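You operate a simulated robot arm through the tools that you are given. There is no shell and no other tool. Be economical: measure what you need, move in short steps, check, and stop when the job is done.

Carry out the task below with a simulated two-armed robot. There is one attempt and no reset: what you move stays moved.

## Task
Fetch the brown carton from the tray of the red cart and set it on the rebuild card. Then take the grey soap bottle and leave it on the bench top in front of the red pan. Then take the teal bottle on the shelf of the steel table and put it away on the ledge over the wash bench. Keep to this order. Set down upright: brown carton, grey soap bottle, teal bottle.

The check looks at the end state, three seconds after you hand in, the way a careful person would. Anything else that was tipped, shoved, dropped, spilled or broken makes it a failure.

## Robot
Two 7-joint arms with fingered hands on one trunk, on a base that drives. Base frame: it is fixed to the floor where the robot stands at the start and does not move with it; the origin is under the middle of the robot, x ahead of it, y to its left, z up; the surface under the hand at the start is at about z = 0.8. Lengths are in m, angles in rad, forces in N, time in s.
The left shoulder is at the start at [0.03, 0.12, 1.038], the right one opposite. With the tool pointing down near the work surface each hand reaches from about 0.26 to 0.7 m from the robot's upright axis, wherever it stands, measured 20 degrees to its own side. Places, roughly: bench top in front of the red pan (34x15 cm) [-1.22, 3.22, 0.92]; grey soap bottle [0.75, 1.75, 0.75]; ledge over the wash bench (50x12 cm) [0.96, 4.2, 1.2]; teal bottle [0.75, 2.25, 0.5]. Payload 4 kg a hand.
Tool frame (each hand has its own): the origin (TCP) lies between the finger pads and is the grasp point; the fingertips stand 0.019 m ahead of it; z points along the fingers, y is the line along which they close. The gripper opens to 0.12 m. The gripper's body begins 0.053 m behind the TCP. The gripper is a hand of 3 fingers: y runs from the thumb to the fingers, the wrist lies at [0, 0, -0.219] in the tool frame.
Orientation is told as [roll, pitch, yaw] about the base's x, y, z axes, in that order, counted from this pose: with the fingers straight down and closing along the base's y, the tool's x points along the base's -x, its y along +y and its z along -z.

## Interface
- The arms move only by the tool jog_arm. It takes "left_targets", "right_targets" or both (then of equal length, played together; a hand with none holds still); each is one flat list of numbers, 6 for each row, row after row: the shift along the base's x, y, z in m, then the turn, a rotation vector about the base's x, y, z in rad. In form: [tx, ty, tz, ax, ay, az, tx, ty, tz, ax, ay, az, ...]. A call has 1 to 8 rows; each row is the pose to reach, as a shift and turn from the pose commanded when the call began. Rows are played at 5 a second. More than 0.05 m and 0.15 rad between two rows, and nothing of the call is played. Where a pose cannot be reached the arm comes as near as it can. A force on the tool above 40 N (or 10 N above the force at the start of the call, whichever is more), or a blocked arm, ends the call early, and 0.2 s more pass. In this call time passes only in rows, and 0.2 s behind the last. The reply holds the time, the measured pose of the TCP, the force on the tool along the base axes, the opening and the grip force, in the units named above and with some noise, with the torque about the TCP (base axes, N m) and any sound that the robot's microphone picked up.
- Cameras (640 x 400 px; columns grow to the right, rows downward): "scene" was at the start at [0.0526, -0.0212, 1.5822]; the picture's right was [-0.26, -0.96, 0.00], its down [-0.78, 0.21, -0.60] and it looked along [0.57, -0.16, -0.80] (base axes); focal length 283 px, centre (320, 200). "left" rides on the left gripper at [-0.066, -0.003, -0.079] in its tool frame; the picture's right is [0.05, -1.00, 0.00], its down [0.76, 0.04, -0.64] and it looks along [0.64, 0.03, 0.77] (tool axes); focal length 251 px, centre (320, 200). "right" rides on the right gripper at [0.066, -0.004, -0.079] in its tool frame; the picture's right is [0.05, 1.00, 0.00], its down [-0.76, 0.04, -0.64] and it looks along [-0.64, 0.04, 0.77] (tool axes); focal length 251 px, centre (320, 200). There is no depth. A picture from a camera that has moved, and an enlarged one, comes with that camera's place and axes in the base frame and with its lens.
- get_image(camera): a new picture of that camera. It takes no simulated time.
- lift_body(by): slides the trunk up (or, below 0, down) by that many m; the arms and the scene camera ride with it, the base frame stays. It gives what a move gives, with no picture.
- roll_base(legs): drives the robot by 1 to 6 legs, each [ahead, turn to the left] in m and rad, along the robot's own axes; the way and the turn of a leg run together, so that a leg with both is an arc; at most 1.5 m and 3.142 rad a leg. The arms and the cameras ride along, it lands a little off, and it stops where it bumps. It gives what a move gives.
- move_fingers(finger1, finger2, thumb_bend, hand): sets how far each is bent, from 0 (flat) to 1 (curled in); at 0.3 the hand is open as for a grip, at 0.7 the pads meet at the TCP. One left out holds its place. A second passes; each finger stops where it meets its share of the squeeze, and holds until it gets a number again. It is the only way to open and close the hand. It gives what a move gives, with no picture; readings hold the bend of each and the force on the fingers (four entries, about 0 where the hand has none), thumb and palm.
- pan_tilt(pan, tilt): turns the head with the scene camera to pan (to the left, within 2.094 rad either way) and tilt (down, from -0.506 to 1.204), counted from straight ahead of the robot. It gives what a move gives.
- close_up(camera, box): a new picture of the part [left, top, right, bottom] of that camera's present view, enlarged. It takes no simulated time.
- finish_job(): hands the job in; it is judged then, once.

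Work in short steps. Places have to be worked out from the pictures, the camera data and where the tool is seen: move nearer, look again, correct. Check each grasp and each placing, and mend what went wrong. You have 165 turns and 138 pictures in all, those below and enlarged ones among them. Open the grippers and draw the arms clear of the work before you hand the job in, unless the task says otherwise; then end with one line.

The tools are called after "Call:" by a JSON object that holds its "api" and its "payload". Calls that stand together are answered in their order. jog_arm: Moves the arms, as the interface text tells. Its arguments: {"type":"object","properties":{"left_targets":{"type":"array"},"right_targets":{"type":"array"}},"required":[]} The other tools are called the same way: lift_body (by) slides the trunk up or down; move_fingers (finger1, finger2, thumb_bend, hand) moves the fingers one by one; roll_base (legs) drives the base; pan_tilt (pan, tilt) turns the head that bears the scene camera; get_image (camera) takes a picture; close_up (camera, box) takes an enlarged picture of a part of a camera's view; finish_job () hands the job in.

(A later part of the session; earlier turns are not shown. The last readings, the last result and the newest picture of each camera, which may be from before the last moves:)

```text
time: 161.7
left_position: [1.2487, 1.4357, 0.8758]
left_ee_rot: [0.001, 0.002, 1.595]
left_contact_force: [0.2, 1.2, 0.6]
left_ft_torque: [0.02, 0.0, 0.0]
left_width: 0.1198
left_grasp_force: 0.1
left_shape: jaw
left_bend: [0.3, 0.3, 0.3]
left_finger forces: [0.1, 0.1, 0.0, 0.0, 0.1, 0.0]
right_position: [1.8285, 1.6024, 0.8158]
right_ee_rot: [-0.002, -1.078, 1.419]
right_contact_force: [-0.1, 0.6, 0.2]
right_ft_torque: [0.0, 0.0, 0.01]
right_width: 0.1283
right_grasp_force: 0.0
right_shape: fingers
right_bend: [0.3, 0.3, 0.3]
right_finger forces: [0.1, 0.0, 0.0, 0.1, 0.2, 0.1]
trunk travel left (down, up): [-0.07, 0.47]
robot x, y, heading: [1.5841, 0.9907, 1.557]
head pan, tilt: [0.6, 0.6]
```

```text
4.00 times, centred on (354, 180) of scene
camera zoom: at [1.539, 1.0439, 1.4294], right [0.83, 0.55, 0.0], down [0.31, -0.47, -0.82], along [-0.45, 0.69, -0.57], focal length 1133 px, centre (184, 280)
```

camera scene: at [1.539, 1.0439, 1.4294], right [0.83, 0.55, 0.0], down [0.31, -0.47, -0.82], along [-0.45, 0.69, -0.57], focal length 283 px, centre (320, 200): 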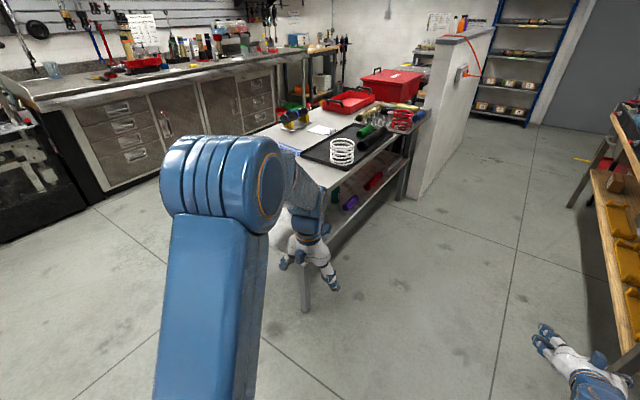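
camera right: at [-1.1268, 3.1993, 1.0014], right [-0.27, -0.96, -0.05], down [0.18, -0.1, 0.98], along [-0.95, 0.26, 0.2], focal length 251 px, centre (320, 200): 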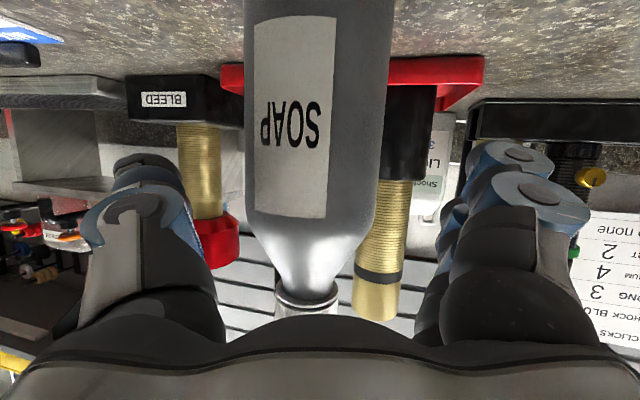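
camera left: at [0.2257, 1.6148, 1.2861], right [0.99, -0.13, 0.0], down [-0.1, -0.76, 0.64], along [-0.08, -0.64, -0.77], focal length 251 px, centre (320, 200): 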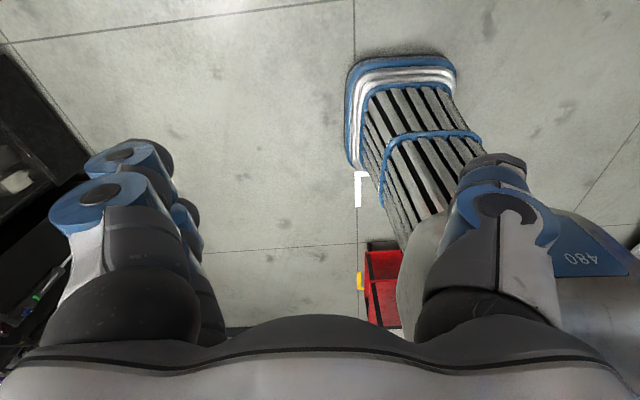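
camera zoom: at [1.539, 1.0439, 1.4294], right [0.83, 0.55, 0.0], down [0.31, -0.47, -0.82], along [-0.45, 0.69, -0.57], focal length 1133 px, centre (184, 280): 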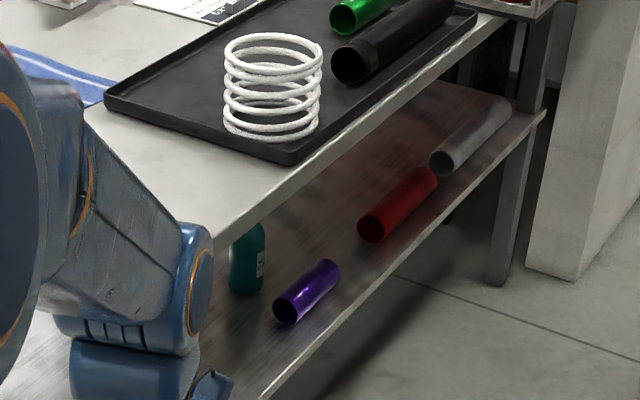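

The teal bottle stands on the shelf (z≈0.43) near (0.82, 2.30), with a purple tube lying between it and the right edge. I test in free space whether the arm can hold a tilted tool that low, with the hand yawed left in line with the forearm.

Call:
{"api": "lift_body", "payload": {"by": -0.07}}

Call:
{"api": "jog_arm", "payload": {"right_targets": [-0.01, 0.02, -0.02, 0, 0, 0.12, -0.02, 0.04, -0.04, 0, 0, 0.24, -0.03, 0.06, -0.06, 0, 0, 0.36, -0.04, 0.08, -0.08, 0, 0, 0.48, -0.05, 0.1, -0.11, 0, 0, 0.6, -0.05, 0.1, -0.15, 0, 0, 0.6, -0.05, 0.1, -0.19, 0, 0, 0.6, -0.05, 0.1, -0.22, 0, 0, 0.6]}}

Call:
{"api": "pan_tilt", "payload": {"pan": -0.3, "tilt": 0.8}}

Call:
{"api": "get_image", "payload": {"camera": "scene"}}

```text
time: 162.8
left_position: [1.2494, 1.4365, 0.8066]
left_ee_rot: [0.001, 0.001, 1.598]
left_contact_force: [-0.8, -0.2, -0.6]
left_ft_torque: [-0.02, 0.03, 0.0]
left_width: 0.1203
left_grasp_force: 0.0
left_shape: jaw
left_bend: [0.3, 0.3, 0.3]
left_finger forces: [0.1, 0.1, 0.1, 0.1, 0.1, 0.0]
right_position: [1.8282, 1.6026, 0.7457]
right_ee_rot: [-0.003, -1.075, 1.419]
right_contact_force: [0.1, -0.5, -0.1]
right_ft_torque: [-0.01, -0.04, -0.02]
right_width: 0.1283
right_grasp_force: 0.0
right_shape: fingers
right_bend: [0.3, 0.3, 0.3]
right_finger forces: [0.1, 0.0, 0.1, 0.0, 0.0, 0.1]
trunk travel left (down, up): [0.0, 0.54]
robot x, y, heading: [1.5866, 0.9901, 1.553]
head pan, tilt: [0.6, 0.6]
```

```text
time: 164.6
left_position: [1.2486, 1.436, 0.8062]
left_ee_rot: [0.001, 0.001, 1.596]
left_contact_force: [-0.5, 0.4, 0.5]
left_ft_torque: [0.01, -0.02, -0.02]
left_width: 0.1201
left_grasp_force: 0.1
left_shape: jaw
left_bend: [0.3, 0.3, 0.3]
left_finger forces: [0.0, 0.0, 0.1, 0.0, 0.0, 0.1]
right_position: [1.7791, 1.7019, 0.5251]
right_ee_rot: [-0.002, -1.077, 2.017]
right_contact_force: [-0.1, -0.4, -0.6]
right_ft_torque: [-0.02, 0.01, -0.02]
right_width: 0.1284
right_grasp_force: 0.1
right_shape: fingers
right_bend: [0.3, 0.3, 0.3]
right_finger forces: [0.0, 0.0, 0.0, 0.1, 0.1, 0.1]
trunk travel left (down, up): [0.0, 0.54]
robot x, y, heading: [1.5871, 0.9909, 1.555]
head pan, tilt: [0.6, 0.6]
```

```text
time: 165.8
left_position: [1.2502, 1.4359, 0.8058]
left_ee_rot: [0.0, 0.0, 1.593]
left_contact_force: [-0.3, 0.0, -0.6]
left_ft_torque: [-0.02, 0.0, -0.02]
left_width: 0.12
left_grasp_force: 0.1
left_shape: jaw
left_bend: [0.3, 0.3, 0.3]
left_finger forces: [0.0, 0.1, 0.0, 0.1, 0.0, 0.0]
right_position: [1.7791, 1.7023, 0.5284]
right_ee_rot: [-0.001, -1.077, 2.019]
right_contact_force: [-0.3, 1.4, 0.5]
right_ft_torque: [0.0, 0.0, -0.01]
right_width: 0.1282
right_grasp_force: 0.1
right_shape: fingers
right_bend: [0.3, 0.3, 0.3]
right_finger forces: [0.0, 0.0, 0.0, 0.0, 0.0, 0.0]
trunk travel left (down, up): [0.0, 0.54]
robot x, y, heading: [1.5841, 0.9873, 1.553]
head pan, tilt: [-0.3, 0.799]
```

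```text
67 pictures are left
camera scene: at [1.6128, 1.0468, 1.3425], right [0.95, -0.31, 0.0], down [-0.22, -0.68, -0.7], along [0.22, 0.66, -0.72], focal length 283 px, centre (320, 200)
```

scene: 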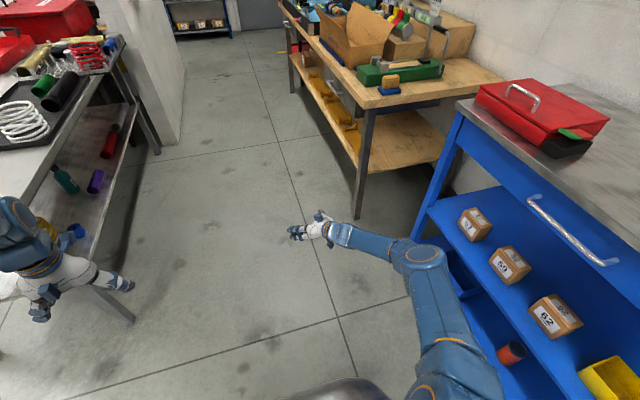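

Reachable. I try tilting a bit more toward horizontal here.

Call:
{"api": "jog_arm", "payload": {"right_targets": [0, 0, 0, 0.113, 0.054, 0, 0, 0, 0, 0.225, 0.108, 0]}}

Call:
{"api": "close_up", "payload": {"camera": "scene", "box": [0, 100, 160, 260]}}

```text
time: 166.4
left_position: [1.2502, 1.4365, 0.805]
left_ee_rot: [0.001, 0.002, 1.595]
left_contact_force: [0.1, -0.3, 0.1]
left_ft_torque: [0.02, 0.02, -0.05]
left_width: 0.1199
left_grasp_force: 0.1
left_shape: jaw
left_bend: [0.3, 0.3, 0.3]
left_finger forces: [0.1, 0.0, 0.0, 0.0, 0.0, 0.1]
right_position: [1.78, 1.7023, 0.5264]
right_ee_rot: [-0.004, -1.327, 2.023]
right_contact_force: [0.2, 0.5, -0.3]
right_ft_torque: [-0.03, 0.0, -0.05]
right_width: 0.1283
right_grasp_force: 0.0
right_shape: fingers
right_bend: [0.3, 0.3, 0.3]
right_finger forces: [0.1, 0.0, 0.0, 0.1, 0.1, 0.1]
trunk travel left (down, up): [0.0, 0.54]
robot x, y, heading: [1.5877, 0.995, 1.556]
head pan, tilt: [-0.3, 0.799]
```

```text
2.50 times, centred on (80, 180) of scene
camera zoom: at [1.6129, 1.0468, 1.3425], right [0.95, -0.31, 0.0], down [-0.22, -0.68, -0.7], along [0.22, 0.66, -0.72], focal length 708 px, centre (920, 250)
```

zoom: 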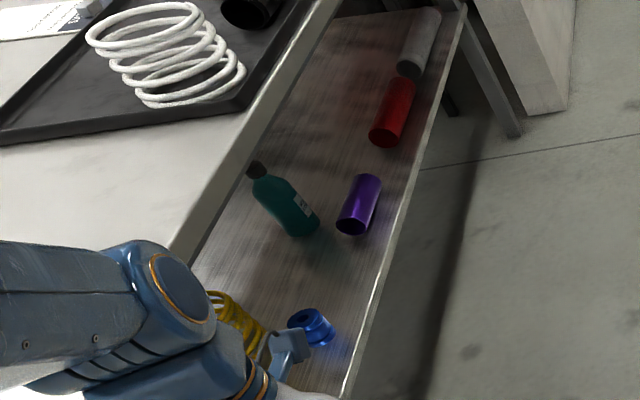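

Tilt of 1.33 also works. The tube lies between edge and bottle, so I'll use about 1.0 tilt to pass over it. First I set the right hand to that tilt, drawn in a little, and lift the left hand high out of the way.

Call:
{"api": "jog_arm", "payload": {"left_targets": [0, -0.02, 0.045, 0, 0, 0, 0, -0.035, 0.09, 0, 0, 0, 0.01, -0.05, 0.135, 0, 0, 0, 0.02, -0.065, 0.18, 0, 0, 0, 0.03, -0.08, 0.225, 0, 0, 0, 0.03, -0.09, 0.27, 0, 0, 0, 0.03, -0.1, 0.315, 0, 0, 0, 0.03, -0.1, 0.36, 0, 0, 0], "right_targets": [0, -0.015, 0.01, -0.04, -0.018, 0, 0, -0.03, 0.02, -0.08, -0.036, 0, 0, -0.045, 0.03, -0.12, -0.054, 0, 0, -0.06, 0.04, -0.16, -0.072, 0, 0, -0.075, 0.05, -0.2, -0.09, 0, 0, -0.09, 0.06, -0.24, -0.108, 0, 0, -0.1, 0.07, -0.27, -0.126, 0, 0, -0.1, 0.08, -0.294, -0.142, 0]}}

Call:
{"api": "get_image", "payload": {"camera": "scene"}}

```text
time: 168.2
left_position: [1.2804, 1.3337, 1.1681]
left_ee_rot: [0.002, 0.002, 1.596]
left_contact_force: [-0.7, 0.4, 0.4]
left_ft_torque: [-0.01, 0.0, 0.03]
left_width: 0.1201
left_grasp_force: 0.1
left_shape: jaw
left_bend: [0.3, 0.3, 0.3]
left_finger forces: [0.0, 0.1, 0.0, 0.1, 0.0, 0.0]
right_position: [1.78, 1.6017, 0.6053]
right_ee_rot: [-0.001, -0.997, 2.019]
right_contact_force: [-1.1, -0.4, -0.2]
right_ft_torque: [0.01, 0.02, 0.01]
right_width: 0.1281
right_grasp_force: 0.1
right_shape: fingers
right_bend: [0.3, 0.3, 0.3]
right_finger forces: [0.0, 0.0, 0.1, 0.0, 0.0, 0.1]
trunk travel left (down, up): [0.0, 0.54]
robot x, y, heading: [1.5861, 0.9899, 1.552]
head pan, tilt: [-0.3, 0.799]
```

```text
65 pictures are left
camera scene: at [1.613, 1.0466, 1.3425], right [0.95, -0.31, 0.0], down [-0.22, -0.68, -0.7], along [0.22, 0.66, -0.72], focal length 283 px, centre (320, 200)
```

scene: 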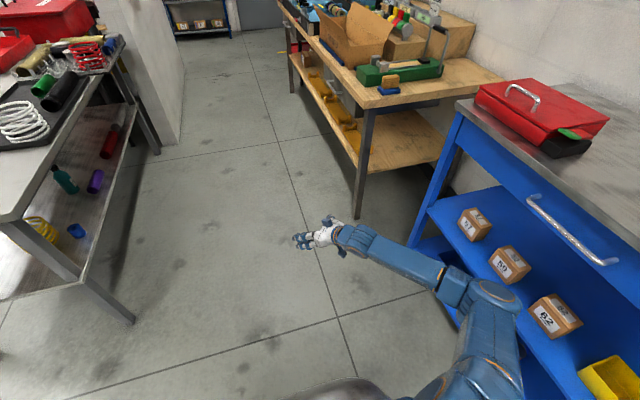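

The elbow is near the blue bench but free. I angle slightly left and drive up the right aisle, then turn toward the table.

Call:
{"api": "roll_base", "payload": {"legs": [[0, 0.15], [0.8, 0]]}}

Call:
{"api": "roll_base", "payload": {"legs": [[0, 0.5]]}}

Call:
{"api": "pan_tilt", "payload": {"pan": 0.1, "tilt": 0.8}}

Call:
{"api": "get_image", "payload": {"camera": "scene"}}

```text
time: 173.1
left_position: [1.1263, 2.0686, 1.168]
left_ee_rot: [0.002, 0.002, 1.747]
left_contact_force: [0.6, 0.1, -0.2]
left_ft_torque: [0.01, 0.0, 0.0]
left_width: 0.12
left_grasp_force: 0.0
left_shape: jaw
left_bend: [0.3, 0.3, 0.3]
left_finger forces: [0.0, 0.1, 0.0, 0.0, 0.0, 0.0]
right_position: [1.5789, 2.4102, 0.606]
right_ee_rot: [-0.002, -1.001, 2.171]
right_contact_force: [-0.2, -0.2, -0.8]
right_ft_torque: [0.01, 0.02, -0.03]
right_width: 0.1284
right_grasp_force: 0.0
right_shape: fingers
right_bend: [0.3, 0.3, 0.3]
right_finger forces: [0.0, 0.0, 0.0, 0.0, 0.0, 0.0]
trunk travel left (down, up): [0.0, 0.54]
robot x, y, heading: [1.4817, 1.7789, 1.702]
head pan, tilt: [-0.3, 0.799]
```

```text
time: 174.9
left_position: [1.0291, 1.8631, 1.1674]
left_ee_rot: [0.001, 0.002, 2.247]
left_contact_force: [0.3, -1.0, -0.8]
left_ft_torque: [-0.01, 0.02, 0.0]
left_width: 0.12
left_grasp_force: 0.1
left_shape: jaw
left_bend: [0.3, 0.3, 0.3]
left_finger forces: [0.0, 0.0, 0.0, 0.1, 0.1, 0.0]
right_position: [1.2616, 2.378, 0.6055]
right_ee_rot: [0.0, -0.999, 2.672]
right_contact_force: [0.0, 0.7, 0.1]
right_ft_torque: [0.01, 0.0, 0.02]
right_width: 0.1284
right_grasp_force: 0.0
right_shape: fingers
right_bend: [0.3, 0.3, 0.3]
right_finger forces: [0.0, 0.1, 0.0, 0.0, 0.1, 0.1]
trunk travel left (down, up): [0.0, 0.54]
robot x, y, heading: [1.5109, 1.7984, 2.21]
head pan, tilt: [-0.3, 0.799]
```

```text
time: 175.8
left_position: [1.0303, 1.862, 1.1683]
left_ee_rot: [0.002, 0.002, 2.248]
left_contact_force: [-0.4, 0.0, -0.4]
left_ft_torque: [0.01, 0.0, -0.02]
left_width: 0.12
left_grasp_force: 0.0
left_shape: jaw
left_bend: [0.3, 0.3, 0.3]
left_finger forces: [0.1, 0.0, 0.0, 0.0, 0.0, 0.0]
right_position: [1.2623, 2.3781, 0.606]
right_ee_rot: [-0.001, -0.999, 2.672]
right_contact_force: [-0.6, 0.4, 0.0]
right_ft_torque: [0.0, 0.0, -0.01]
right_width: 0.1285
right_grasp_force: 0.1
right_shape: fingers
right_bend: [0.3, 0.3, 0.3]
right_finger forces: [0.0, 0.0, 0.0, 0.1, 0.0, 0.0]
trunk travel left (down, up): [0.0, 0.54]
robot x, y, heading: [1.507, 1.7989, 2.21]
head pan, tilt: [0.099, 0.799]
```

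```text
64 pictures are left
camera scene: at [1.4675, 1.8388, 1.3425], right [0.74, 0.67, 0.0], down [0.48, -0.53, -0.7], along [-0.47, 0.52, -0.72], focal length 283 px, centre (320, 200)
```

scene: 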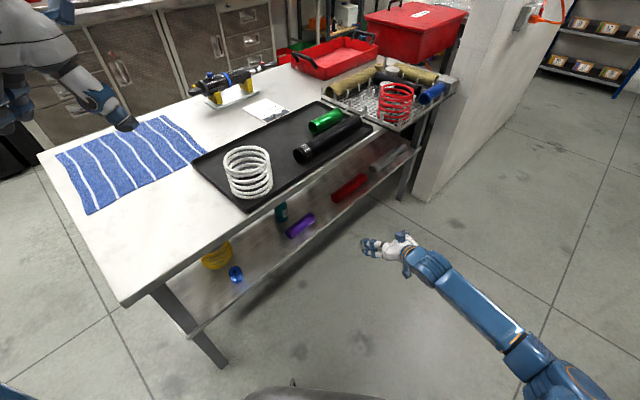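

Good vantage. Close-up on the shelf for an independent fix, plus the wrist view.

Call:
{"api": "close_up", "payload": {"camera": "scene", "box": [230, 180, 358, 260]}}

Call:
{"api": "get_image", "payload": {"camera": "right"}}

```text
5.00 times, centred on (294, 220) of scene
camera zoom: at [1.4675, 1.8388, 1.3425], right [0.74, 0.67, 0.0], down [0.48, -0.53, -0.7], along [-0.47, 0.52, -0.72], focal length 1416 px, centre (450, 100)
```

zoom: 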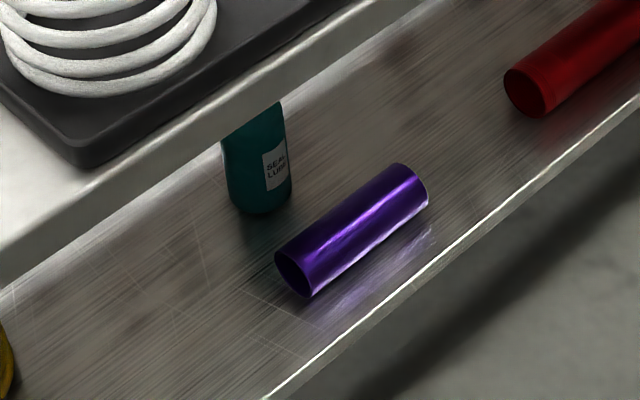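

```text
62 pictures are left
camera right: at [1.3554, 2.335, 0.5925], right [-0.43, -0.9, -0.05], down [0.1, -0.1, 0.99], along [-0.9, 0.42, 0.13], focal length 251 px, centre (320, 200)
```

right: 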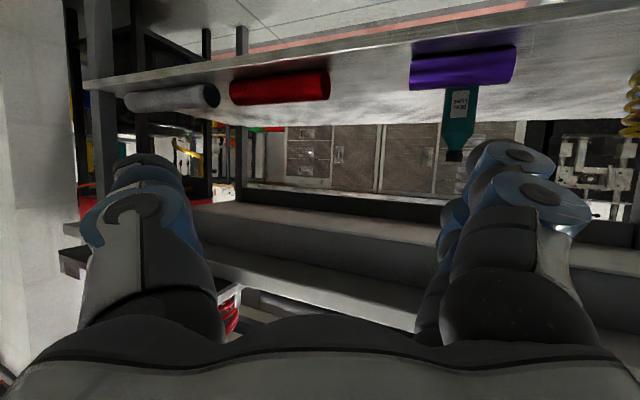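

Triangulated: bottle axis ≈ (0.821, 2.308), shelf ≈ 0.42, cap top ≈ 0.567; tube at x≈0.92, top ≈ 0.46. I turn a little more left so that the bottle lies straight ahead of the right arm.

Call:
{"api": "roll_base", "payload": {"legs": [[0, 0.33]]}}

Call:
{"api": "get_image", "payload": {"camera": "right"}}

Call:
{"api": "get_image", "payload": {"camera": "scene"}}

```text
time: 177.2
left_position: [1.033, 1.7039, 1.1674]
left_ee_rot: [0.002, 0.001, 2.577]
left_contact_force: [0.0, 0.2, -1.3]
left_ft_torque: [0.02, -0.03, 0.0]
left_width: 0.12
left_grasp_force: 0.1
left_shape: jaw
left_bend: [0.3, 0.3, 0.3]
left_finger forces: [0.0, 0.1, 0.0, 0.0, 0.0, 0.0]
right_position: [1.0849, 2.2679, 0.6053]
right_ee_rot: [-0.002, -0.999, 3.002]
right_contact_force: [0.7, 0.0, -0.3]
right_ft_torque: [0.0, -0.05, -0.04]
right_width: 0.1284
right_grasp_force: 0.1
right_shape: fingers
right_bend: [0.3, 0.3, 0.3]
right_finger forces: [0.0, 0.1, 0.1, 0.1, 0.0, 0.0]
trunk travel left (down, up): [0.0, 0.54]
robot x, y, heading: [1.5224, 1.8157, 2.544]
head pan, tilt: [0.099, 0.799]
```

```text
61 pictures are left
camera right: at [1.1879, 2.2567, 0.5926], right [-0.11, -0.99, -0.05], down [0.12, -0.06, 0.99], along [-0.99, 0.1, 0.13], focal length 251 px, centre (320, 200)
```

right: 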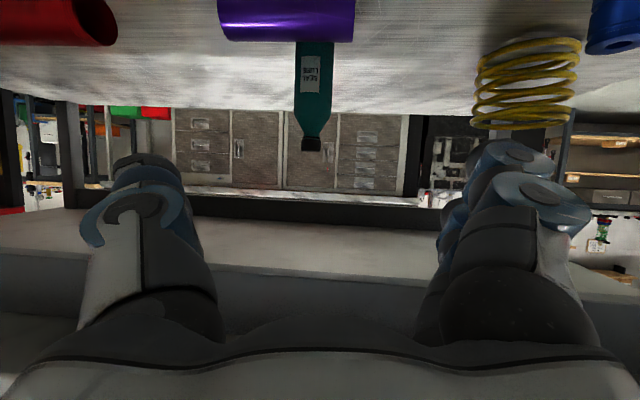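

```text
60 pictures are left
camera scene: at [1.4664, 1.8411, 1.3425], right [0.48, 0.88, 0.0], down [0.63, -0.34, -0.7], along [-0.61, 0.33, -0.72], focal length 283 px, centre (320, 200)
```

scene: 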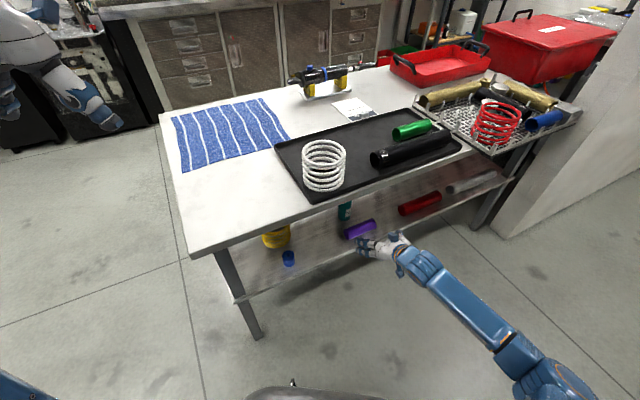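

Second fix agrees. I advance on a slightly descending line toward the bottle, stopping short to check.

Call:
{"api": "jog_arm", "payload": {"right_targets": [-0.04, 0.006, -0.015, 0, 0, 0, -0.08, 0.012, -0.03, 0, 0, 0, -0.12, 0.018, -0.045, 0, 0, 0, -0.16, 0.024, -0.06, 0, 0, 0]}}

Call:
{"api": "get_image", "payload": {"camera": "right"}}

Call:
{"api": "close_up", "payload": {"camera": "scene", "box": [260, 170, 500, 320]}}

```text
time: 178.2
left_position: [1.0323, 1.7028, 1.168]
left_ee_rot: [0.001, 0.002, 2.581]
left_contact_force: [0.7, -0.6, 0.2]
left_ft_torque: [-0.02, -0.02, -0.01]
left_width: 0.1201
left_grasp_force: 0.0
left_shape: jaw
left_bend: [0.3, 0.3, 0.3]
left_finger forces: [0.0, 0.0, 0.1, 0.0, 0.0, 0.1]
right_position: [0.925, 2.2937, 0.5454]
right_ee_rot: [0.003, -1.003, 2.999]
right_contact_force: [-0.4, -0.4, 0.1]
right_ft_torque: [0.01, -0.02, 0.0]
right_width: 0.1283
right_grasp_force: 0.1
right_shape: fingers
right_bend: [0.3, 0.3, 0.3]
right_finger forces: [0.0, 0.0, 0.0, 0.0, 0.1, 0.0]
trunk travel left (down, up): [0.0, 0.54]
robot x, y, heading: [1.5213, 1.8177, 2.548]
head pan, tilt: [0.099, 0.799]
```

```text
59 pictures are left
camera right: at [1.0267, 2.2826, 0.5319], right [-0.11, -0.99, -0.04], down [0.12, -0.06, 0.99], along [-0.99, 0.11, 0.13], focal length 251 px, centre (320, 200)
```

right: 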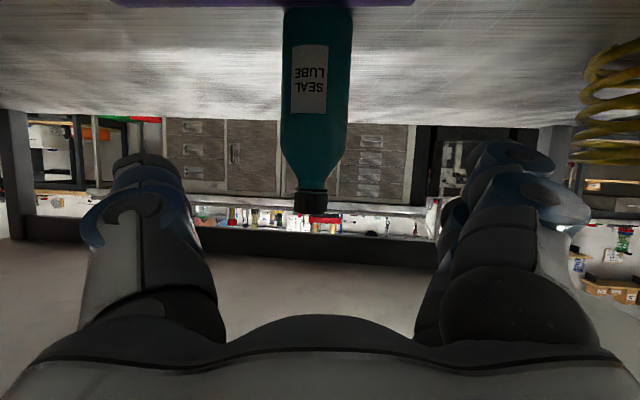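

```text
2.67 times, centred on (380, 245) of scene
camera zoom: at [1.4658, 1.8401, 1.3425], right [0.48, 0.88, 0.0], down [0.63, -0.34, -0.7], along [-0.61, 0.33, -0.72], focal length 755 px, centre (160, 80)
```

zoom: 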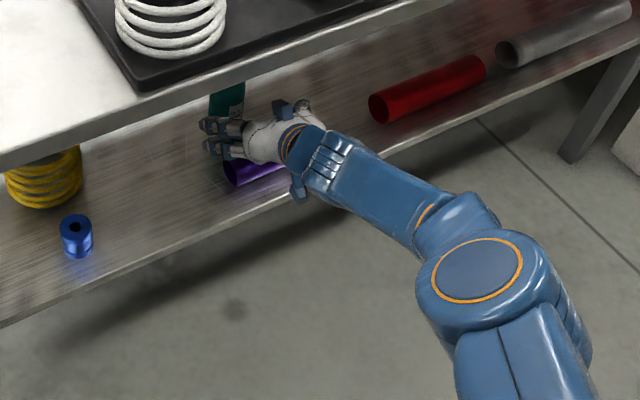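

Bottle distance confirmed (x≈0.820). The straight body goes up to z≈0.497, so I finish at TCP z ≈ 0.492.

Call:
{"api": "jog_arm", "payload": {"right_targets": [-0.035, 0.005, -0.016, 0, 0, 0, -0.07, 0.01, -0.034, 0, 0, 0, -0.104, 0.0146, -0.053, 0, 0, 0]}}

Call:
{"api": "get_image", "payload": {"camera": "right"}}

Call:
{"api": "close_up", "payload": {"camera": "scene", "box": [260, 170, 500, 320]}}

```text
time: 179.0
left_position: [1.0334, 1.7052, 1.1686]
left_ee_rot: [0.003, 0.0, 2.578]
left_contact_force: [0.3, -0.7, 0.3]
left_ft_torque: [0.02, -0.02, 0.03]
left_width: 0.1201
left_grasp_force: 0.2
left_shape: jaw
left_bend: [0.3, 0.3, 0.3]
left_finger forces: [0.0, 0.0, 0.0, 0.0, 0.0, 0.0]
right_position: [0.9079, 2.2764, 0.5298]
right_ee_rot: [-0.001, -1.001, 3.002]
right_contact_force: [0.0, 0.3, 0.0]
right_ft_torque: [0.0, -0.02, -0.01]
right_width: 0.1283
right_grasp_force: 0.0
right_shape: fingers
right_bend: [0.3, 0.3, 0.3]
right_finger forces: [0.0, 0.0, 0.0, 0.0, 0.0, 0.0]
right hand out of reach, approached as far as the arm can: row 1, 2, 3
trunk travel left (down, up): [0.0, 0.54]
robot x, y, heading: [1.5208, 1.8115, 2.538]
head pan, tilt: [0.099, 0.799]
```

```text
57 pictures are left
camera right: at [1.0098, 2.2649, 0.5165], right [-0.11, -0.99, -0.05], down [0.12, -0.06, 0.99], along [-0.99, 0.1, 0.13], focal length 251 px, centre (320, 200)
```

right: 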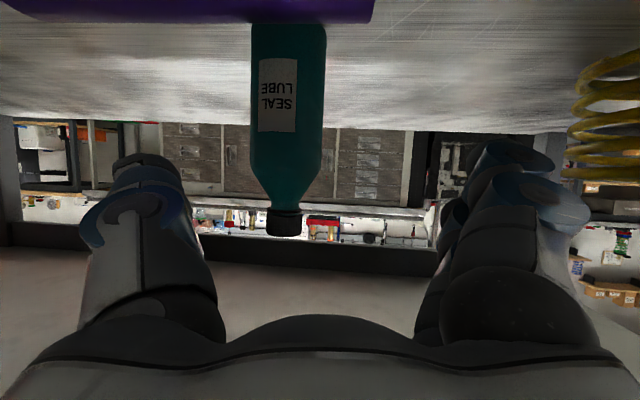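

```text
2.67 times, centred on (380, 245) of scene
camera zoom: at [1.4664, 1.8413, 1.3425], right [0.48, 0.88, 0.0], down [0.63, -0.34, -0.7], along [-0.61, 0.33, -0.72], focal length 755 px, centre (160, 80)
```

zoom: 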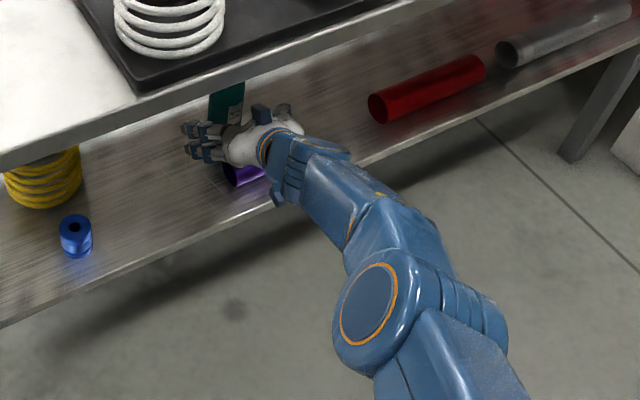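

The posture limit comes from reaching across. I back out, turn the base 0.2 more left so the bottle lies to the arm's right, and retry.

Call:
{"api": "jog_arm", "payload": {"right_targets": [0.04, 0.004, 0.018, 0, 0, 0, 0.08, 0.004, 0.036, 0, 0, 0, 0.12, 0.0, 0.055, 0, 0, 0, 0.16, -0.004, 0.07, 0, 0, 0, 0.2, -0.008, 0.08, 0, 0, 0]}}

Call:
{"api": "roll_base", "payload": {"legs": [[0, 0.2]]}}

Call:
{"api": "get_image", "payload": {"camera": "scene"}}

Call:
{"api": "get_image", "payload": {"camera": "right"}}

```text
time: 180.2
left_position: [1.0325, 1.7046, 1.1684]
left_ee_rot: [0.003, 0.001, 2.577]
left_contact_force: [-0.7, 0.4, -0.6]
left_ft_torque: [-0.02, 0.01, -0.01]
left_width: 0.1201
left_grasp_force: 0.1
left_shape: jaw
left_bend: [0.3, 0.3, 0.3]
left_finger forces: [0.0, 0.0, 0.0, 0.0, 0.1, 0.0]
right_position: [0.9078, 2.2744, 0.5293]
right_ee_rot: [-0.001, -1.0, 3.001]
right_contact_force: [0.8, 0.1, 0.2]
right_ft_torque: [-0.01, -0.02, 0.03]
right_width: 0.1284
right_grasp_force: 0.2
right_shape: fingers
right_bend: [0.3, 0.3, 0.3]
right_finger forces: [0.0, 0.1, 0.0, 0.0, 0.0, 0.1]
right hand out of reach, approached as far as the arm can: row 1, 2, 3, 4, 5
trunk travel left (down, up): [0.0, 0.54]
robot x, y, heading: [1.5183, 1.8168, 2.541]
head pan, tilt: [0.099, 0.799]
```

```text
time: 181.2
left_position: [1.0497, 1.6552, 1.1682]
left_ee_rot: [0.0, 0.002, 2.685]
left_contact_force: [-0.2, -0.7, 0.0]
left_ft_torque: [0.01, -0.03, -0.03]
left_width: 0.1199
left_grasp_force: 0.0
left_shape: jaw
left_bend: [0.3, 0.3, 0.3]
left_finger forces: [0.1, 0.0, 0.0, 0.1, 0.0, 0.0]
right_position: [0.8654, 2.2074, 0.5273]
right_ee_rot: [-0.006, -0.999, 3.12]
right_contact_force: [0.2, 0.0, -0.1]
right_ft_torque: [-0.02, 0.05, -0.03]
right_width: 0.1283
right_grasp_force: 0.0
right_shape: fingers
right_bend: [0.3, 0.3, 0.3]
right_finger forces: [0.1, 0.0, 0.0, 0.1, 0.1, 0.1]
trunk travel left (down, up): [0.0, 0.54]
robot x, y, heading: [1.527, 1.8227, 2.637]
head pan, tilt: [0.099, 0.799]
stopped in leg 1: the robot was blocked; the commanded pose is now the measured one
```

```text
55 pictures are left
camera scene: at [1.4685, 1.8424, 1.3425], right [0.39, 0.92, 0.0], down [0.66, -0.28, -0.7], along [-0.64, 0.27, -0.72], focal length 283 px, centre (320, 200)
```

scene: 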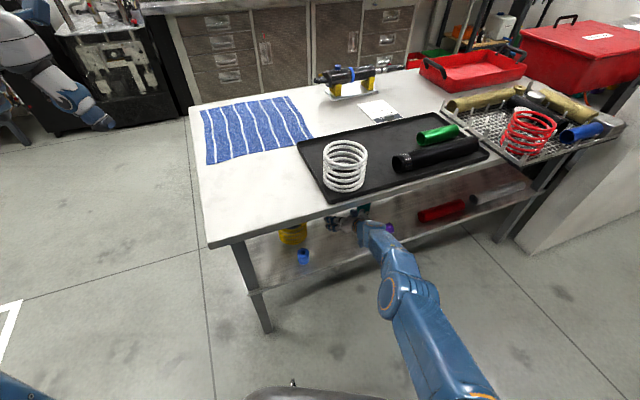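

```text
54 pictures are left
camera right: at [0.9677, 2.2081, 0.5148], right [0.0, -1.0, -0.05], down [0.13, -0.05, 0.99], along [-0.99, -0.01, 0.12], focal length 251 px, centre (320, 200)
```

right: 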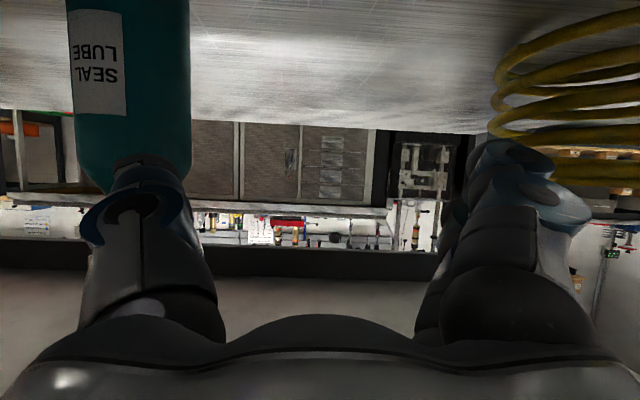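

The arm was stuck, so the base turn swung the hand sideways. I inspect the bottle and tube before moving.

Call:
{"api": "close_up", "payload": {"camera": "scene", "box": [300, 170, 460, 270]}}

Call:
{"api": "close_up", "payload": {"camera": "right", "box": [0, 0, 320, 240]}}

```text
4.00 times, centred on (380, 220) of scene
camera zoom: at [1.4685, 1.8424, 1.3425], right [0.39, 0.92, 0.0], down [0.66, -0.28, -0.7], along [-0.64, 0.27, -0.72], focal length 1133 px, centre (80, 120)
```

zoom: 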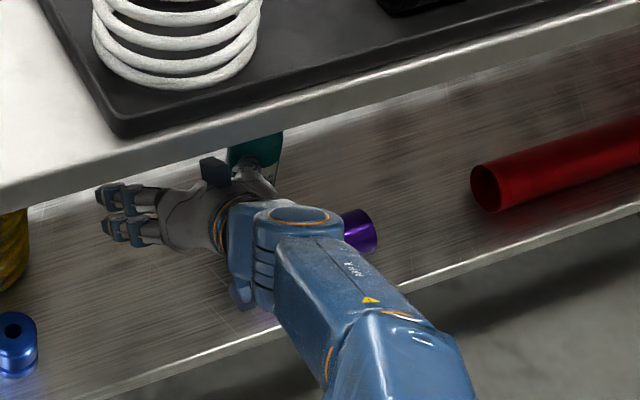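

```text
1.67 times, centred on (160, 120) of right
camera zoom: at [0.9677, 2.2081, 0.5148], right [0.0, -1.0, -0.05], down [0.13, -0.05, 0.99], along [-0.99, -0.01, 0.12], focal length 419 px, centre (587, 333)
```

zoom: 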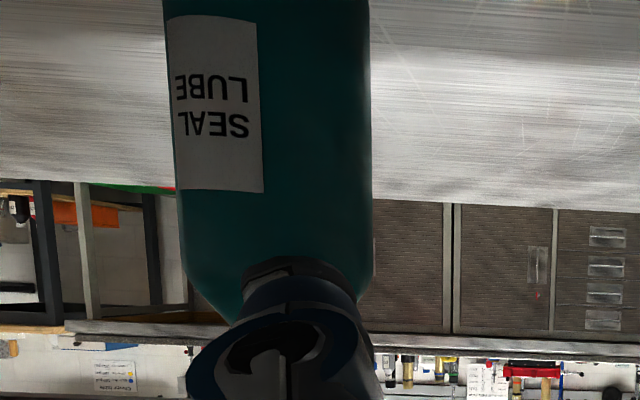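

Bottle and tube are untouched. I drive the base back to take the hand out cleanly.

Call:
{"api": "roll_base", "payload": {"legs": [[-0.2, 0]]}}

Call:
{"api": "jog_arm", "payload": {"right_targets": [0.02, 0.0, 0.03, 0, 0, 0, 0.03, 0.0, 0.06, 0, 0, 0, 0.04, 0.01, 0.09, 0, 0, 0, 0.04, 0.02, 0.1, 0, 0, 0]}}

Call:
{"api": "get_image", "payload": {"camera": "scene"}}

```text
time: 182.8
left_position: [1.2278, 1.5574, 1.168]
left_ee_rot: [0.001, 0.0, 2.685]
left_contact_force: [-0.1, -0.6, 1.0]
left_ft_torque: [0.06, 0.01, 0.01]
left_width: 0.12
left_grasp_force: 0.0
left_shape: jaw
left_bend: [0.3, 0.3, 0.3]
left_finger forces: [0.1, 0.0, 0.1, 0.0, 0.1, 0.0]
right_position: [1.0421, 2.1122, 0.5294]
right_ee_rot: [-0.005, -1.0, 3.12]
right_contact_force: [0.1, 0.1, 0.7]
right_ft_torque: [0.02, 0.0, 0.01]
right_width: 0.1284
right_grasp_force: 0.1
right_shape: fingers
right_bend: [0.3, 0.3, 0.3]
right_finger forces: [0.1, 0.0, 0.0, 0.0, 0.0, 0.0]
trunk travel left (down, up): [0.0, 0.54]
robot x, y, heading: [1.7001, 1.7309, 2.639]
head pan, tilt: [0.099, 0.799]
```

```text
time: 183.8
left_position: [1.2273, 1.5577, 1.168]
left_ee_rot: [0.002, 0.003, 2.685]
left_contact_force: [0.4, -0.3, -0.7]
left_ft_torque: [0.0, -0.01, 0.0]
left_width: 0.12
left_grasp_force: 0.2
left_shape: jaw
left_bend: [0.3, 0.3, 0.3]
left_finger forces: [0.0, 0.0, 0.0, 0.0, 0.1, 0.0]
right_position: [1.0414, 2.1108, 0.5292]
right_ee_rot: [-0.006, -0.998, 3.12]
right_contact_force: [1.3, -0.5, -0.5]
right_ft_torque: [0.02, 0.0, 0.04]
right_width: 0.1281
right_grasp_force: 0.0
right_shape: fingers
right_bend: [0.3, 0.3, 0.3]
right_finger forces: [0.0, 0.0, 0.0, 0.1, 0.0, 0.1]
right hand out of reach, approached as far as the arm can: row 1, 2, 3, 4
trunk travel left (down, up): [0.0, 0.54]
robot x, y, heading: [1.6981, 1.7248, 2.641]
head pan, tilt: [0.099, 0.799]
```

```text
51 pictures are left
camera scene: at [1.6455, 1.7448, 1.3425], right [0.39, 0.92, 0.0], down [0.66, -0.28, -0.7], along [-0.64, 0.27, -0.72], focal length 283 px, centre (320, 200)
```

scene: 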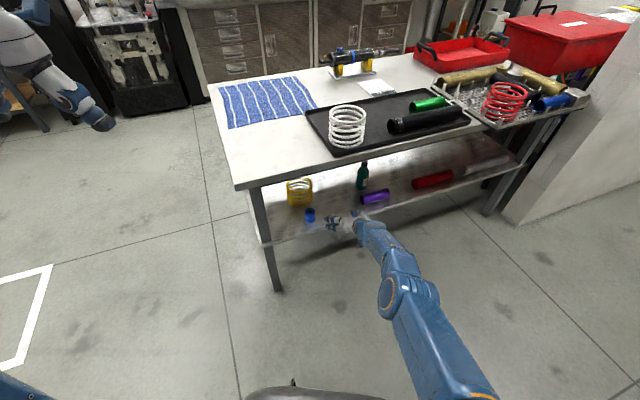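

Both items stand as before. The arm sits at a joint limit; I try to free it by tilting the tool back toward vertical while rising.

Call:
{"api": "jog_arm", "payload": {"right_targets": [0.01, 0.01, 0.02, 0, -0.12, 0, 0.02, 0.02, 0.04, 0, -0.24, 0, 0.03, 0.03, 0.06, 0, -0.36, 0, 0.04, 0.04, 0.08, 0, -0.48, 0, 0.05, 0.05, 0.1, 0, -0.6, 0]}}

Call:
{"api": "get_image", "payload": {"camera": "scene"}}

```text
time: 185.0
left_position: [1.2276, 1.5588, 1.1675]
left_ee_rot: [0.002, 0.001, 2.686]
left_contact_force: [-0.3, 0.0, -0.2]
left_ft_torque: [-0.01, -0.04, 0.01]
left_width: 0.1202
left_grasp_force: 0.2
left_shape: jaw
left_bend: [0.3, 0.3, 0.3]
left_finger forces: [0.1, 0.0, 0.1, 0.1, 0.0, 0.0]
right_position: [1.0963, 2.1593, 0.6278]
right_ee_rot: [-0.02, -0.395, 3.129]
right_contact_force: [0.5, -0.1, 0.0]
right_ft_torque: [-0.01, 0.0, 0.01]
right_width: 0.1283
right_grasp_force: 0.1
right_shape: fingers
right_bend: [0.3, 0.3, 0.3]
right_finger forces: [0.1, 0.0, 0.1, 0.2, 0.0, 0.1]
trunk travel left (down, up): [0.0, 0.54]
robot x, y, heading: [1.7016, 1.7296, 2.639]
head pan, tilt: [0.099, 0.799]
```

```text
50 pictures are left
camera scene: at [1.6456, 1.7452, 1.3425], right [0.39, 0.92, 0.0], down [0.66, -0.28, -0.7], along [-0.64, 0.27, -0.72], focal length 283 px, centre (320, 200)
```

scene: 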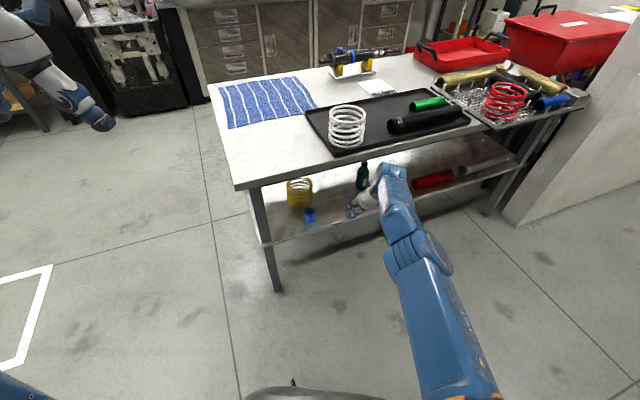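

Freed. I swing away from the table, drive a bit farther up the aisle, and reconfigure the arm there in free space.

Call:
{"api": "roll_base", "payload": {"legs": [[0, -0.4]]}}

Call:
{"api": "roll_base", "payload": {"legs": [[0, -0.32], [0.3, 0]]}}

Call:
{"api": "get_image", "payload": {"camera": "scene"}}

```text
time: 186.2
left_position: [1.2019, 1.6403, 1.1684]
left_ee_rot: [0.002, 0.0, 2.508]
left_contact_force: [-0.4, 0.3, -0.1]
left_ft_torque: [0.02, 0.0, -0.02]
left_width: 0.12
left_grasp_force: 0.0
left_shape: jaw
left_bend: [0.3, 0.3, 0.3]
left_finger forces: [0.0, 0.0, 0.0, 0.0, 0.0, 0.0]
right_position: [1.1809, 2.256, 0.6285]
right_ee_rot: [-0.021, -0.403, 2.95]
right_contact_force: [-0.6, 1.2, 0.8]
right_ft_torque: [-0.02, 0.04, 0.04]
right_width: 0.1281
right_grasp_force: 0.0
right_shape: fingers
right_bend: [0.3, 0.3, 0.3]
right_finger forces: [0.1, 0.1, 0.1, 0.0, 0.1, 0.0]
trunk travel left (down, up): [0.0, 0.54]
robot x, y, heading: [1.6941, 1.7127, 2.471]
head pan, tilt: [0.099, 0.799]
stopped in leg 1: the robot was blocked; the commanded pose is now the measured one
```

```text
time: 188.2
left_position: [1.1853, 1.8329, 1.1683]
left_ee_rot: [0.003, 0.002, 2.186]
left_contact_force: [0.9, 0.2, -0.1]
left_ft_torque: [0.06, 0.02, 0.01]
left_width: 0.1199
left_grasp_force: 0.0
left_shape: jaw
left_bend: [0.3, 0.3, 0.3]
left_finger forces: [0.0, 0.1, 0.1, 0.0, 0.0, 0.0]
right_position: [1.362, 2.4202, 0.6255]
right_ee_rot: [-0.019, -0.392, 2.629]
right_contact_force: [0.3, -1.2, 1.0]
right_ft_torque: [0.03, 0.01, 0.0]
right_width: 0.1282
right_grasp_force: 0.1
right_shape: fingers
right_bend: [0.3, 0.3, 0.3]
right_finger forces: [0.0, 0.0, 0.0, 0.1, 0.1, 0.0]
trunk travel left (down, up): [0.0, 0.54]
robot x, y, heading: [1.6514, 1.734, 2.124]
head pan, tilt: [0.099, 0.799]
stopped in leg 2: the robot was blocked; the commanded pose is now the measured one
```

```text
49 pictures are left
camera scene: at [1.6167, 1.7774, 1.3426], right [0.8, 0.6, 0.0], down [0.43, -0.57, -0.7], along [-0.42, 0.56, -0.72], focal length 283 px, centre (320, 200)
```

scene: 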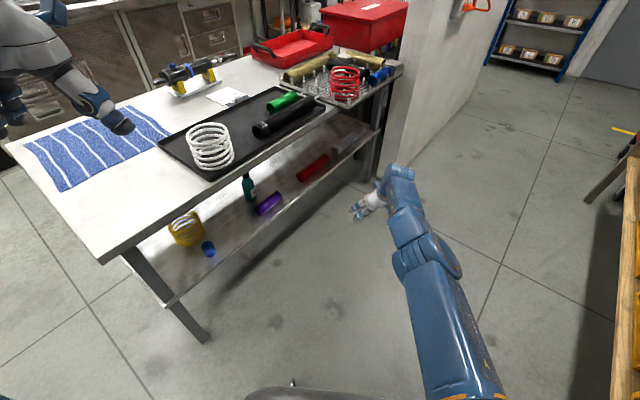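

The stop may be a chance hiccup as before; I try a short drive again.

Call:
{"api": "roll_base", "payload": {"legs": [[0.15, 0]]}}

```text
time: 189.5
left_position: [1.1056, 1.9619, 1.1663]
left_ee_rot: [0.001, 0.002, 2.186]
left_contact_force: [-0.6, -0.3, -0.3]
left_ft_torque: [-0.03, -0.01, 0.04]
left_width: 0.1199
left_grasp_force: 0.0
left_shape: jaw
left_bend: [0.3, 0.3, 0.3]
left_finger forces: [0.1, 0.0, 0.0, 0.0, 0.0, 0.0]
right_position: [1.2827, 2.5488, 0.6229]
right_ee_rot: [-0.019, -0.389, 2.627]
right_contact_force: [-0.5, 0.5, -0.7]
right_ft_torque: [-0.03, -0.01, 0.02]
right_width: 0.1281
right_grasp_force: 0.1
right_shape: fingers
right_bend: [0.3, 0.3, 0.3]
right_finger forces: [0.1, 0.0, 0.0, 0.0, 0.0, 0.1]
trunk travel left (down, up): [0.0, 0.54]
robot x, y, heading: [1.5722, 1.8625, 2.115]
head pan, tilt: [0.099, 0.799]
```

That worked. Now I re-tilt the hand to 1.0 with the hand drawn in to the right, and see whether the posture is good.

Call:
{"api": "jog_arm", "payload": {"right_targets": [0.02, -0.01, 0.02, 0.038, 0.065, 0, 0.04, -0.02, 0.03, 0.076, 0.13, 0, 0.06, -0.035, 0.04, 0.114, 0.195, 0, 0.08, -0.05, 0.04, 0.152, 0.26, 0, 0.1, -0.06, 0.04, 0.19, 0.325, 0, 0.12, -0.07, 0.04, 0.228, 0.39, 0, 0.13, -0.075, 0.03, 0.266, 0.455, 0, 0.13, -0.075, 0.02, 0.304, 0.517, 0]}}

Call:
{"api": "get_image", "payload": {"camera": "scene"}}

```text
time: 191.3
left_position: [1.1051, 1.9621, 1.1672]
left_ee_rot: [0.002, 0.004, 2.185]
left_contact_force: [0.1, -0.3, -1.0]
left_ft_torque: [0.01, 0.0, 0.02]
left_width: 0.1199
left_grasp_force: 0.0
left_shape: jaw
left_bend: [0.3, 0.3, 0.3]
left_finger forces: [0.1, 0.1, 0.1, 0.0, 0.0, 0.0]
right_position: [1.4128, 2.4756, 0.6425]
right_ee_rot: [-0.04, -0.988, 2.641]
right_contact_force: [-0.2, 0.4, -0.6]
right_ft_torque: [0.0, 0.01, -0.01]
right_width: 0.1283
right_grasp_force: 0.0
right_shape: fingers
right_bend: [0.3, 0.3, 0.3]
right_finger forces: [0.1, 0.0, 0.0, 0.0, 0.0, 0.0]
trunk travel left (down, up): [0.0, 0.54]
robot x, y, heading: [1.5729, 1.8603, 2.119]
head pan, tilt: [0.099, 0.799]
```

```text
48 pictures are left
camera scene: at [1.5368, 1.9074, 1.3425], right [0.8, 0.6, 0.0], down [0.43, -0.57, -0.7], along [-0.42, 0.56, -0.72], focal length 283 px, centre (320, 200)
```

scene: 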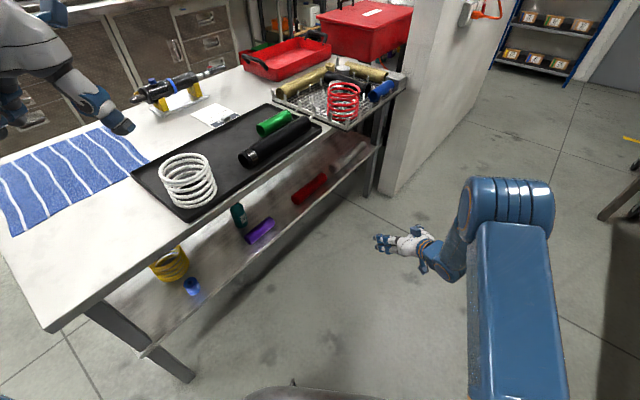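

Good posture. I test the final extension and height here in free space.

Call:
{"api": "jog_arm", "payload": {"right_targets": [-0.015, 0.024, -0.04, 0, 0, 0, -0.03, 0.048, -0.08, 0, 0, 0, -0.045, 0.072, -0.12, 0, 0, 0, -0.057, 0.094, -0.15, 0, 0, 0]}}

```text
time: 192.3
left_position: [1.1049, 1.9633, 1.1665]
left_ee_rot: [0.0, 0.005, 2.187]
left_contact_force: [-0.6, -0.5, 0.2]
left_ft_torque: [0.01, -0.04, -0.03]
left_width: 0.12
left_grasp_force: 0.1
left_shape: jaw
left_bend: [0.3, 0.3, 0.3]
left_finger forces: [0.0, 0.0, 0.2, 0.1, 0.0, 0.1]
right_position: [1.3589, 2.5674, 0.4927]
right_ee_rot: [-0.035, -0.989, 2.638]
right_contact_force: [-0.2, 0.5, 0.5]
right_ft_torque: [-0.02, -0.01, 0.02]
right_width: 0.1282
right_grasp_force: 0.0
right_shape: fingers
right_bend: [0.3, 0.3, 0.3]
right_finger forces: [0.0, 0.1, 0.1, 0.1, 0.0, 0.0]
trunk travel left (down, up): [0.0, 0.54]
robot x, y, heading: [1.5739, 1.8592, 2.118]
head pan, tilt: [0.099, 0.799]
```

Reachable without limits. I pull back to the retracted pose, drive 0.13 ahead and turn left in two steps toward the bottle.

Call:
{"api": "jog_arm", "payload": {"right_targets": [0.015, -0.024, 0.025, 0, 0, 0, 0.03, -0.048, 0.05, 0, 0, 0, 0.045, -0.072, 0.075, 0, 0, 0, 0.057, -0.094, 0.1, 0, 0, 0]}}

Call:
{"api": "roll_base", "payload": {"legs": [[0.13, 0], [0, 0.45]]}}

Call:
{"api": "get_image", "payload": {"camera": "right"}}

```text
time: 193.3
left_position: [1.1073, 1.9628, 1.1669]
left_ee_rot: [0.002, 0.004, 2.188]
left_contact_force: [0.1, 0.5, -0.9]
left_ft_torque: [0.01, -0.01, 0.0]
left_width: 0.1197
left_grasp_force: 0.0
left_shape: jaw
left_bend: [0.3, 0.3, 0.3]
left_finger forces: [0.0, 0.1, 0.0, 0.0, 0.1, 0.0]
right_position: [1.416, 2.4742, 0.595]
right_ee_rot: [-0.038, -0.989, 2.64]
right_contact_force: [0.9, -0.4, 0.4]
right_ft_torque: [-0.01, -0.01, -0.02]
right_width: 0.1283
right_grasp_force: 0.1
right_shape: fingers
right_bend: [0.3, 0.3, 0.3]
right_finger forces: [0.0, 0.0, 0.1, 0.0, 0.0, 0.1]
trunk travel left (down, up): [0.0, 0.54]
robot x, y, heading: [1.5728, 1.8585, 2.118]
head pan, tilt: [0.099, 0.799]
```

```text
time: 195.9
left_position: [1.0383, 1.8612, 1.1663]
left_ee_rot: [0.001, 0.005, 2.631]
left_contact_force: [0.0, -0.1, 0.6]
left_ft_torque: [0.0, 0.0, -0.02]
left_width: 0.1199
left_grasp_force: 0.2
left_shape: jaw
left_bend: [0.3, 0.3, 0.3]
left_finger forces: [0.0, 0.1, 0.0, 0.1, 0.0, 0.0]
right_position: [1.0979, 2.4571, 0.5932]
right_ee_rot: [-0.039, -0.988, 3.084]
right_contact_force: [0.2, -0.4, -0.6]
right_ft_torque: [0.01, 0.03, 0.03]
right_width: 0.1282
right_grasp_force: 0.1
right_shape: fingers
right_bend: [0.3, 0.3, 0.3]
right_finger forces: [0.0, 0.0, 0.1, 0.0, 0.0, 0.0]
trunk travel left (down, up): [0.0, 0.54]
robot x, y, heading: [1.5231, 1.9985, 2.567]
head pan, tilt: [0.099, 0.799]
```

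```text
47 pictures are left
camera right: at [1.1996, 2.4515, 0.5812], right [-0.06, -1.0, -0.07], down [0.11, -0.07, 0.99], along [-0.99, 0.05, 0.12], focal length 251 px, centre (320, 200)
```

right: 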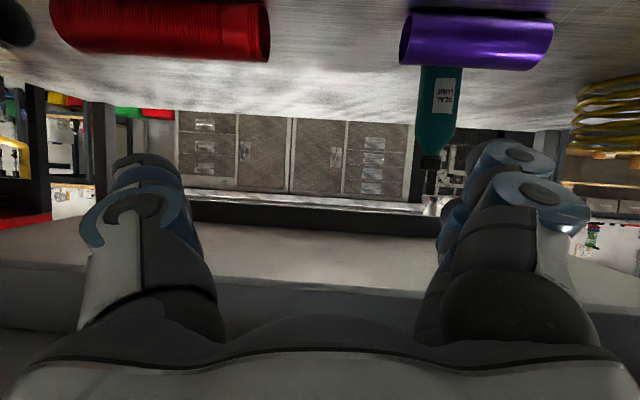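

I turn 0.35 more, then look.

Call:
{"api": "roll_base", "payload": {"legs": [[0, 0.35]]}}

Call:
{"api": "get_image", "payload": {"camera": "right"}}

Call:
{"api": "get_image", "payload": {"camera": "scene"}}

```text
time: 197.4
left_position: [1.1114, 1.7029, 1.1665]
left_ee_rot: [0.002, 0.005, 2.985]
left_contact_force: [-0.2, 0.5, -0.3]
left_ft_torque: [-0.01, -0.03, 0.02]
left_width: 0.1201
left_grasp_force: 0.1
left_shape: jaw
left_bend: [0.3, 0.3, 0.3]
left_finger forces: [0.0, 0.1, 0.1, 0.0, 0.1, 0.0]
right_position: [0.9605, 2.2818, 0.5936]
right_ee_rot: [-0.037, -0.989, -2.845]
right_contact_force: [0.0, 0.6, 0.2]
right_ft_torque: [-0.01, -0.01, -0.01]
right_width: 0.1283
right_grasp_force: 0.1
right_shape: fingers
right_bend: [0.3, 0.3, 0.3]
right_finger forces: [0.1, 0.0, 0.0, 0.0, 0.0, 0.0]
trunk travel left (down, up): [0.0, 0.54]
robot x, y, heading: [1.5253, 2.0243, 2.924]
head pan, tilt: [0.099, 0.799]
```

```text
46 pictures are left
camera right: at [1.0588, 2.3125, 0.5815], right [0.29, -0.95, -0.07], down [0.13, -0.03, 0.99], along [-0.95, -0.3, 0.12], focal length 251 px, centre (320, 200)
```

right: 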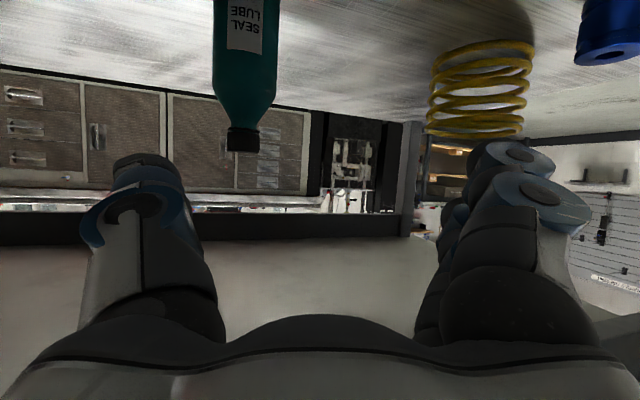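

```text
45 pictures are left
camera scene: at [1.4632, 2.0281, 1.3425], right [0.12, 0.99, 0.0], down [0.71, -0.08, -0.7], along [-0.69, 0.08, -0.72], focal length 283 px, centre (320, 200)
```

scene: 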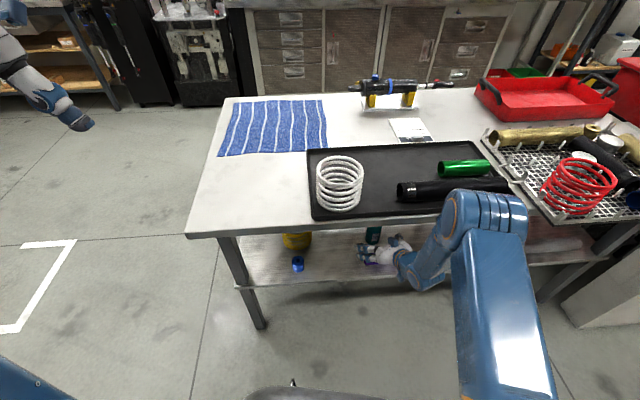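

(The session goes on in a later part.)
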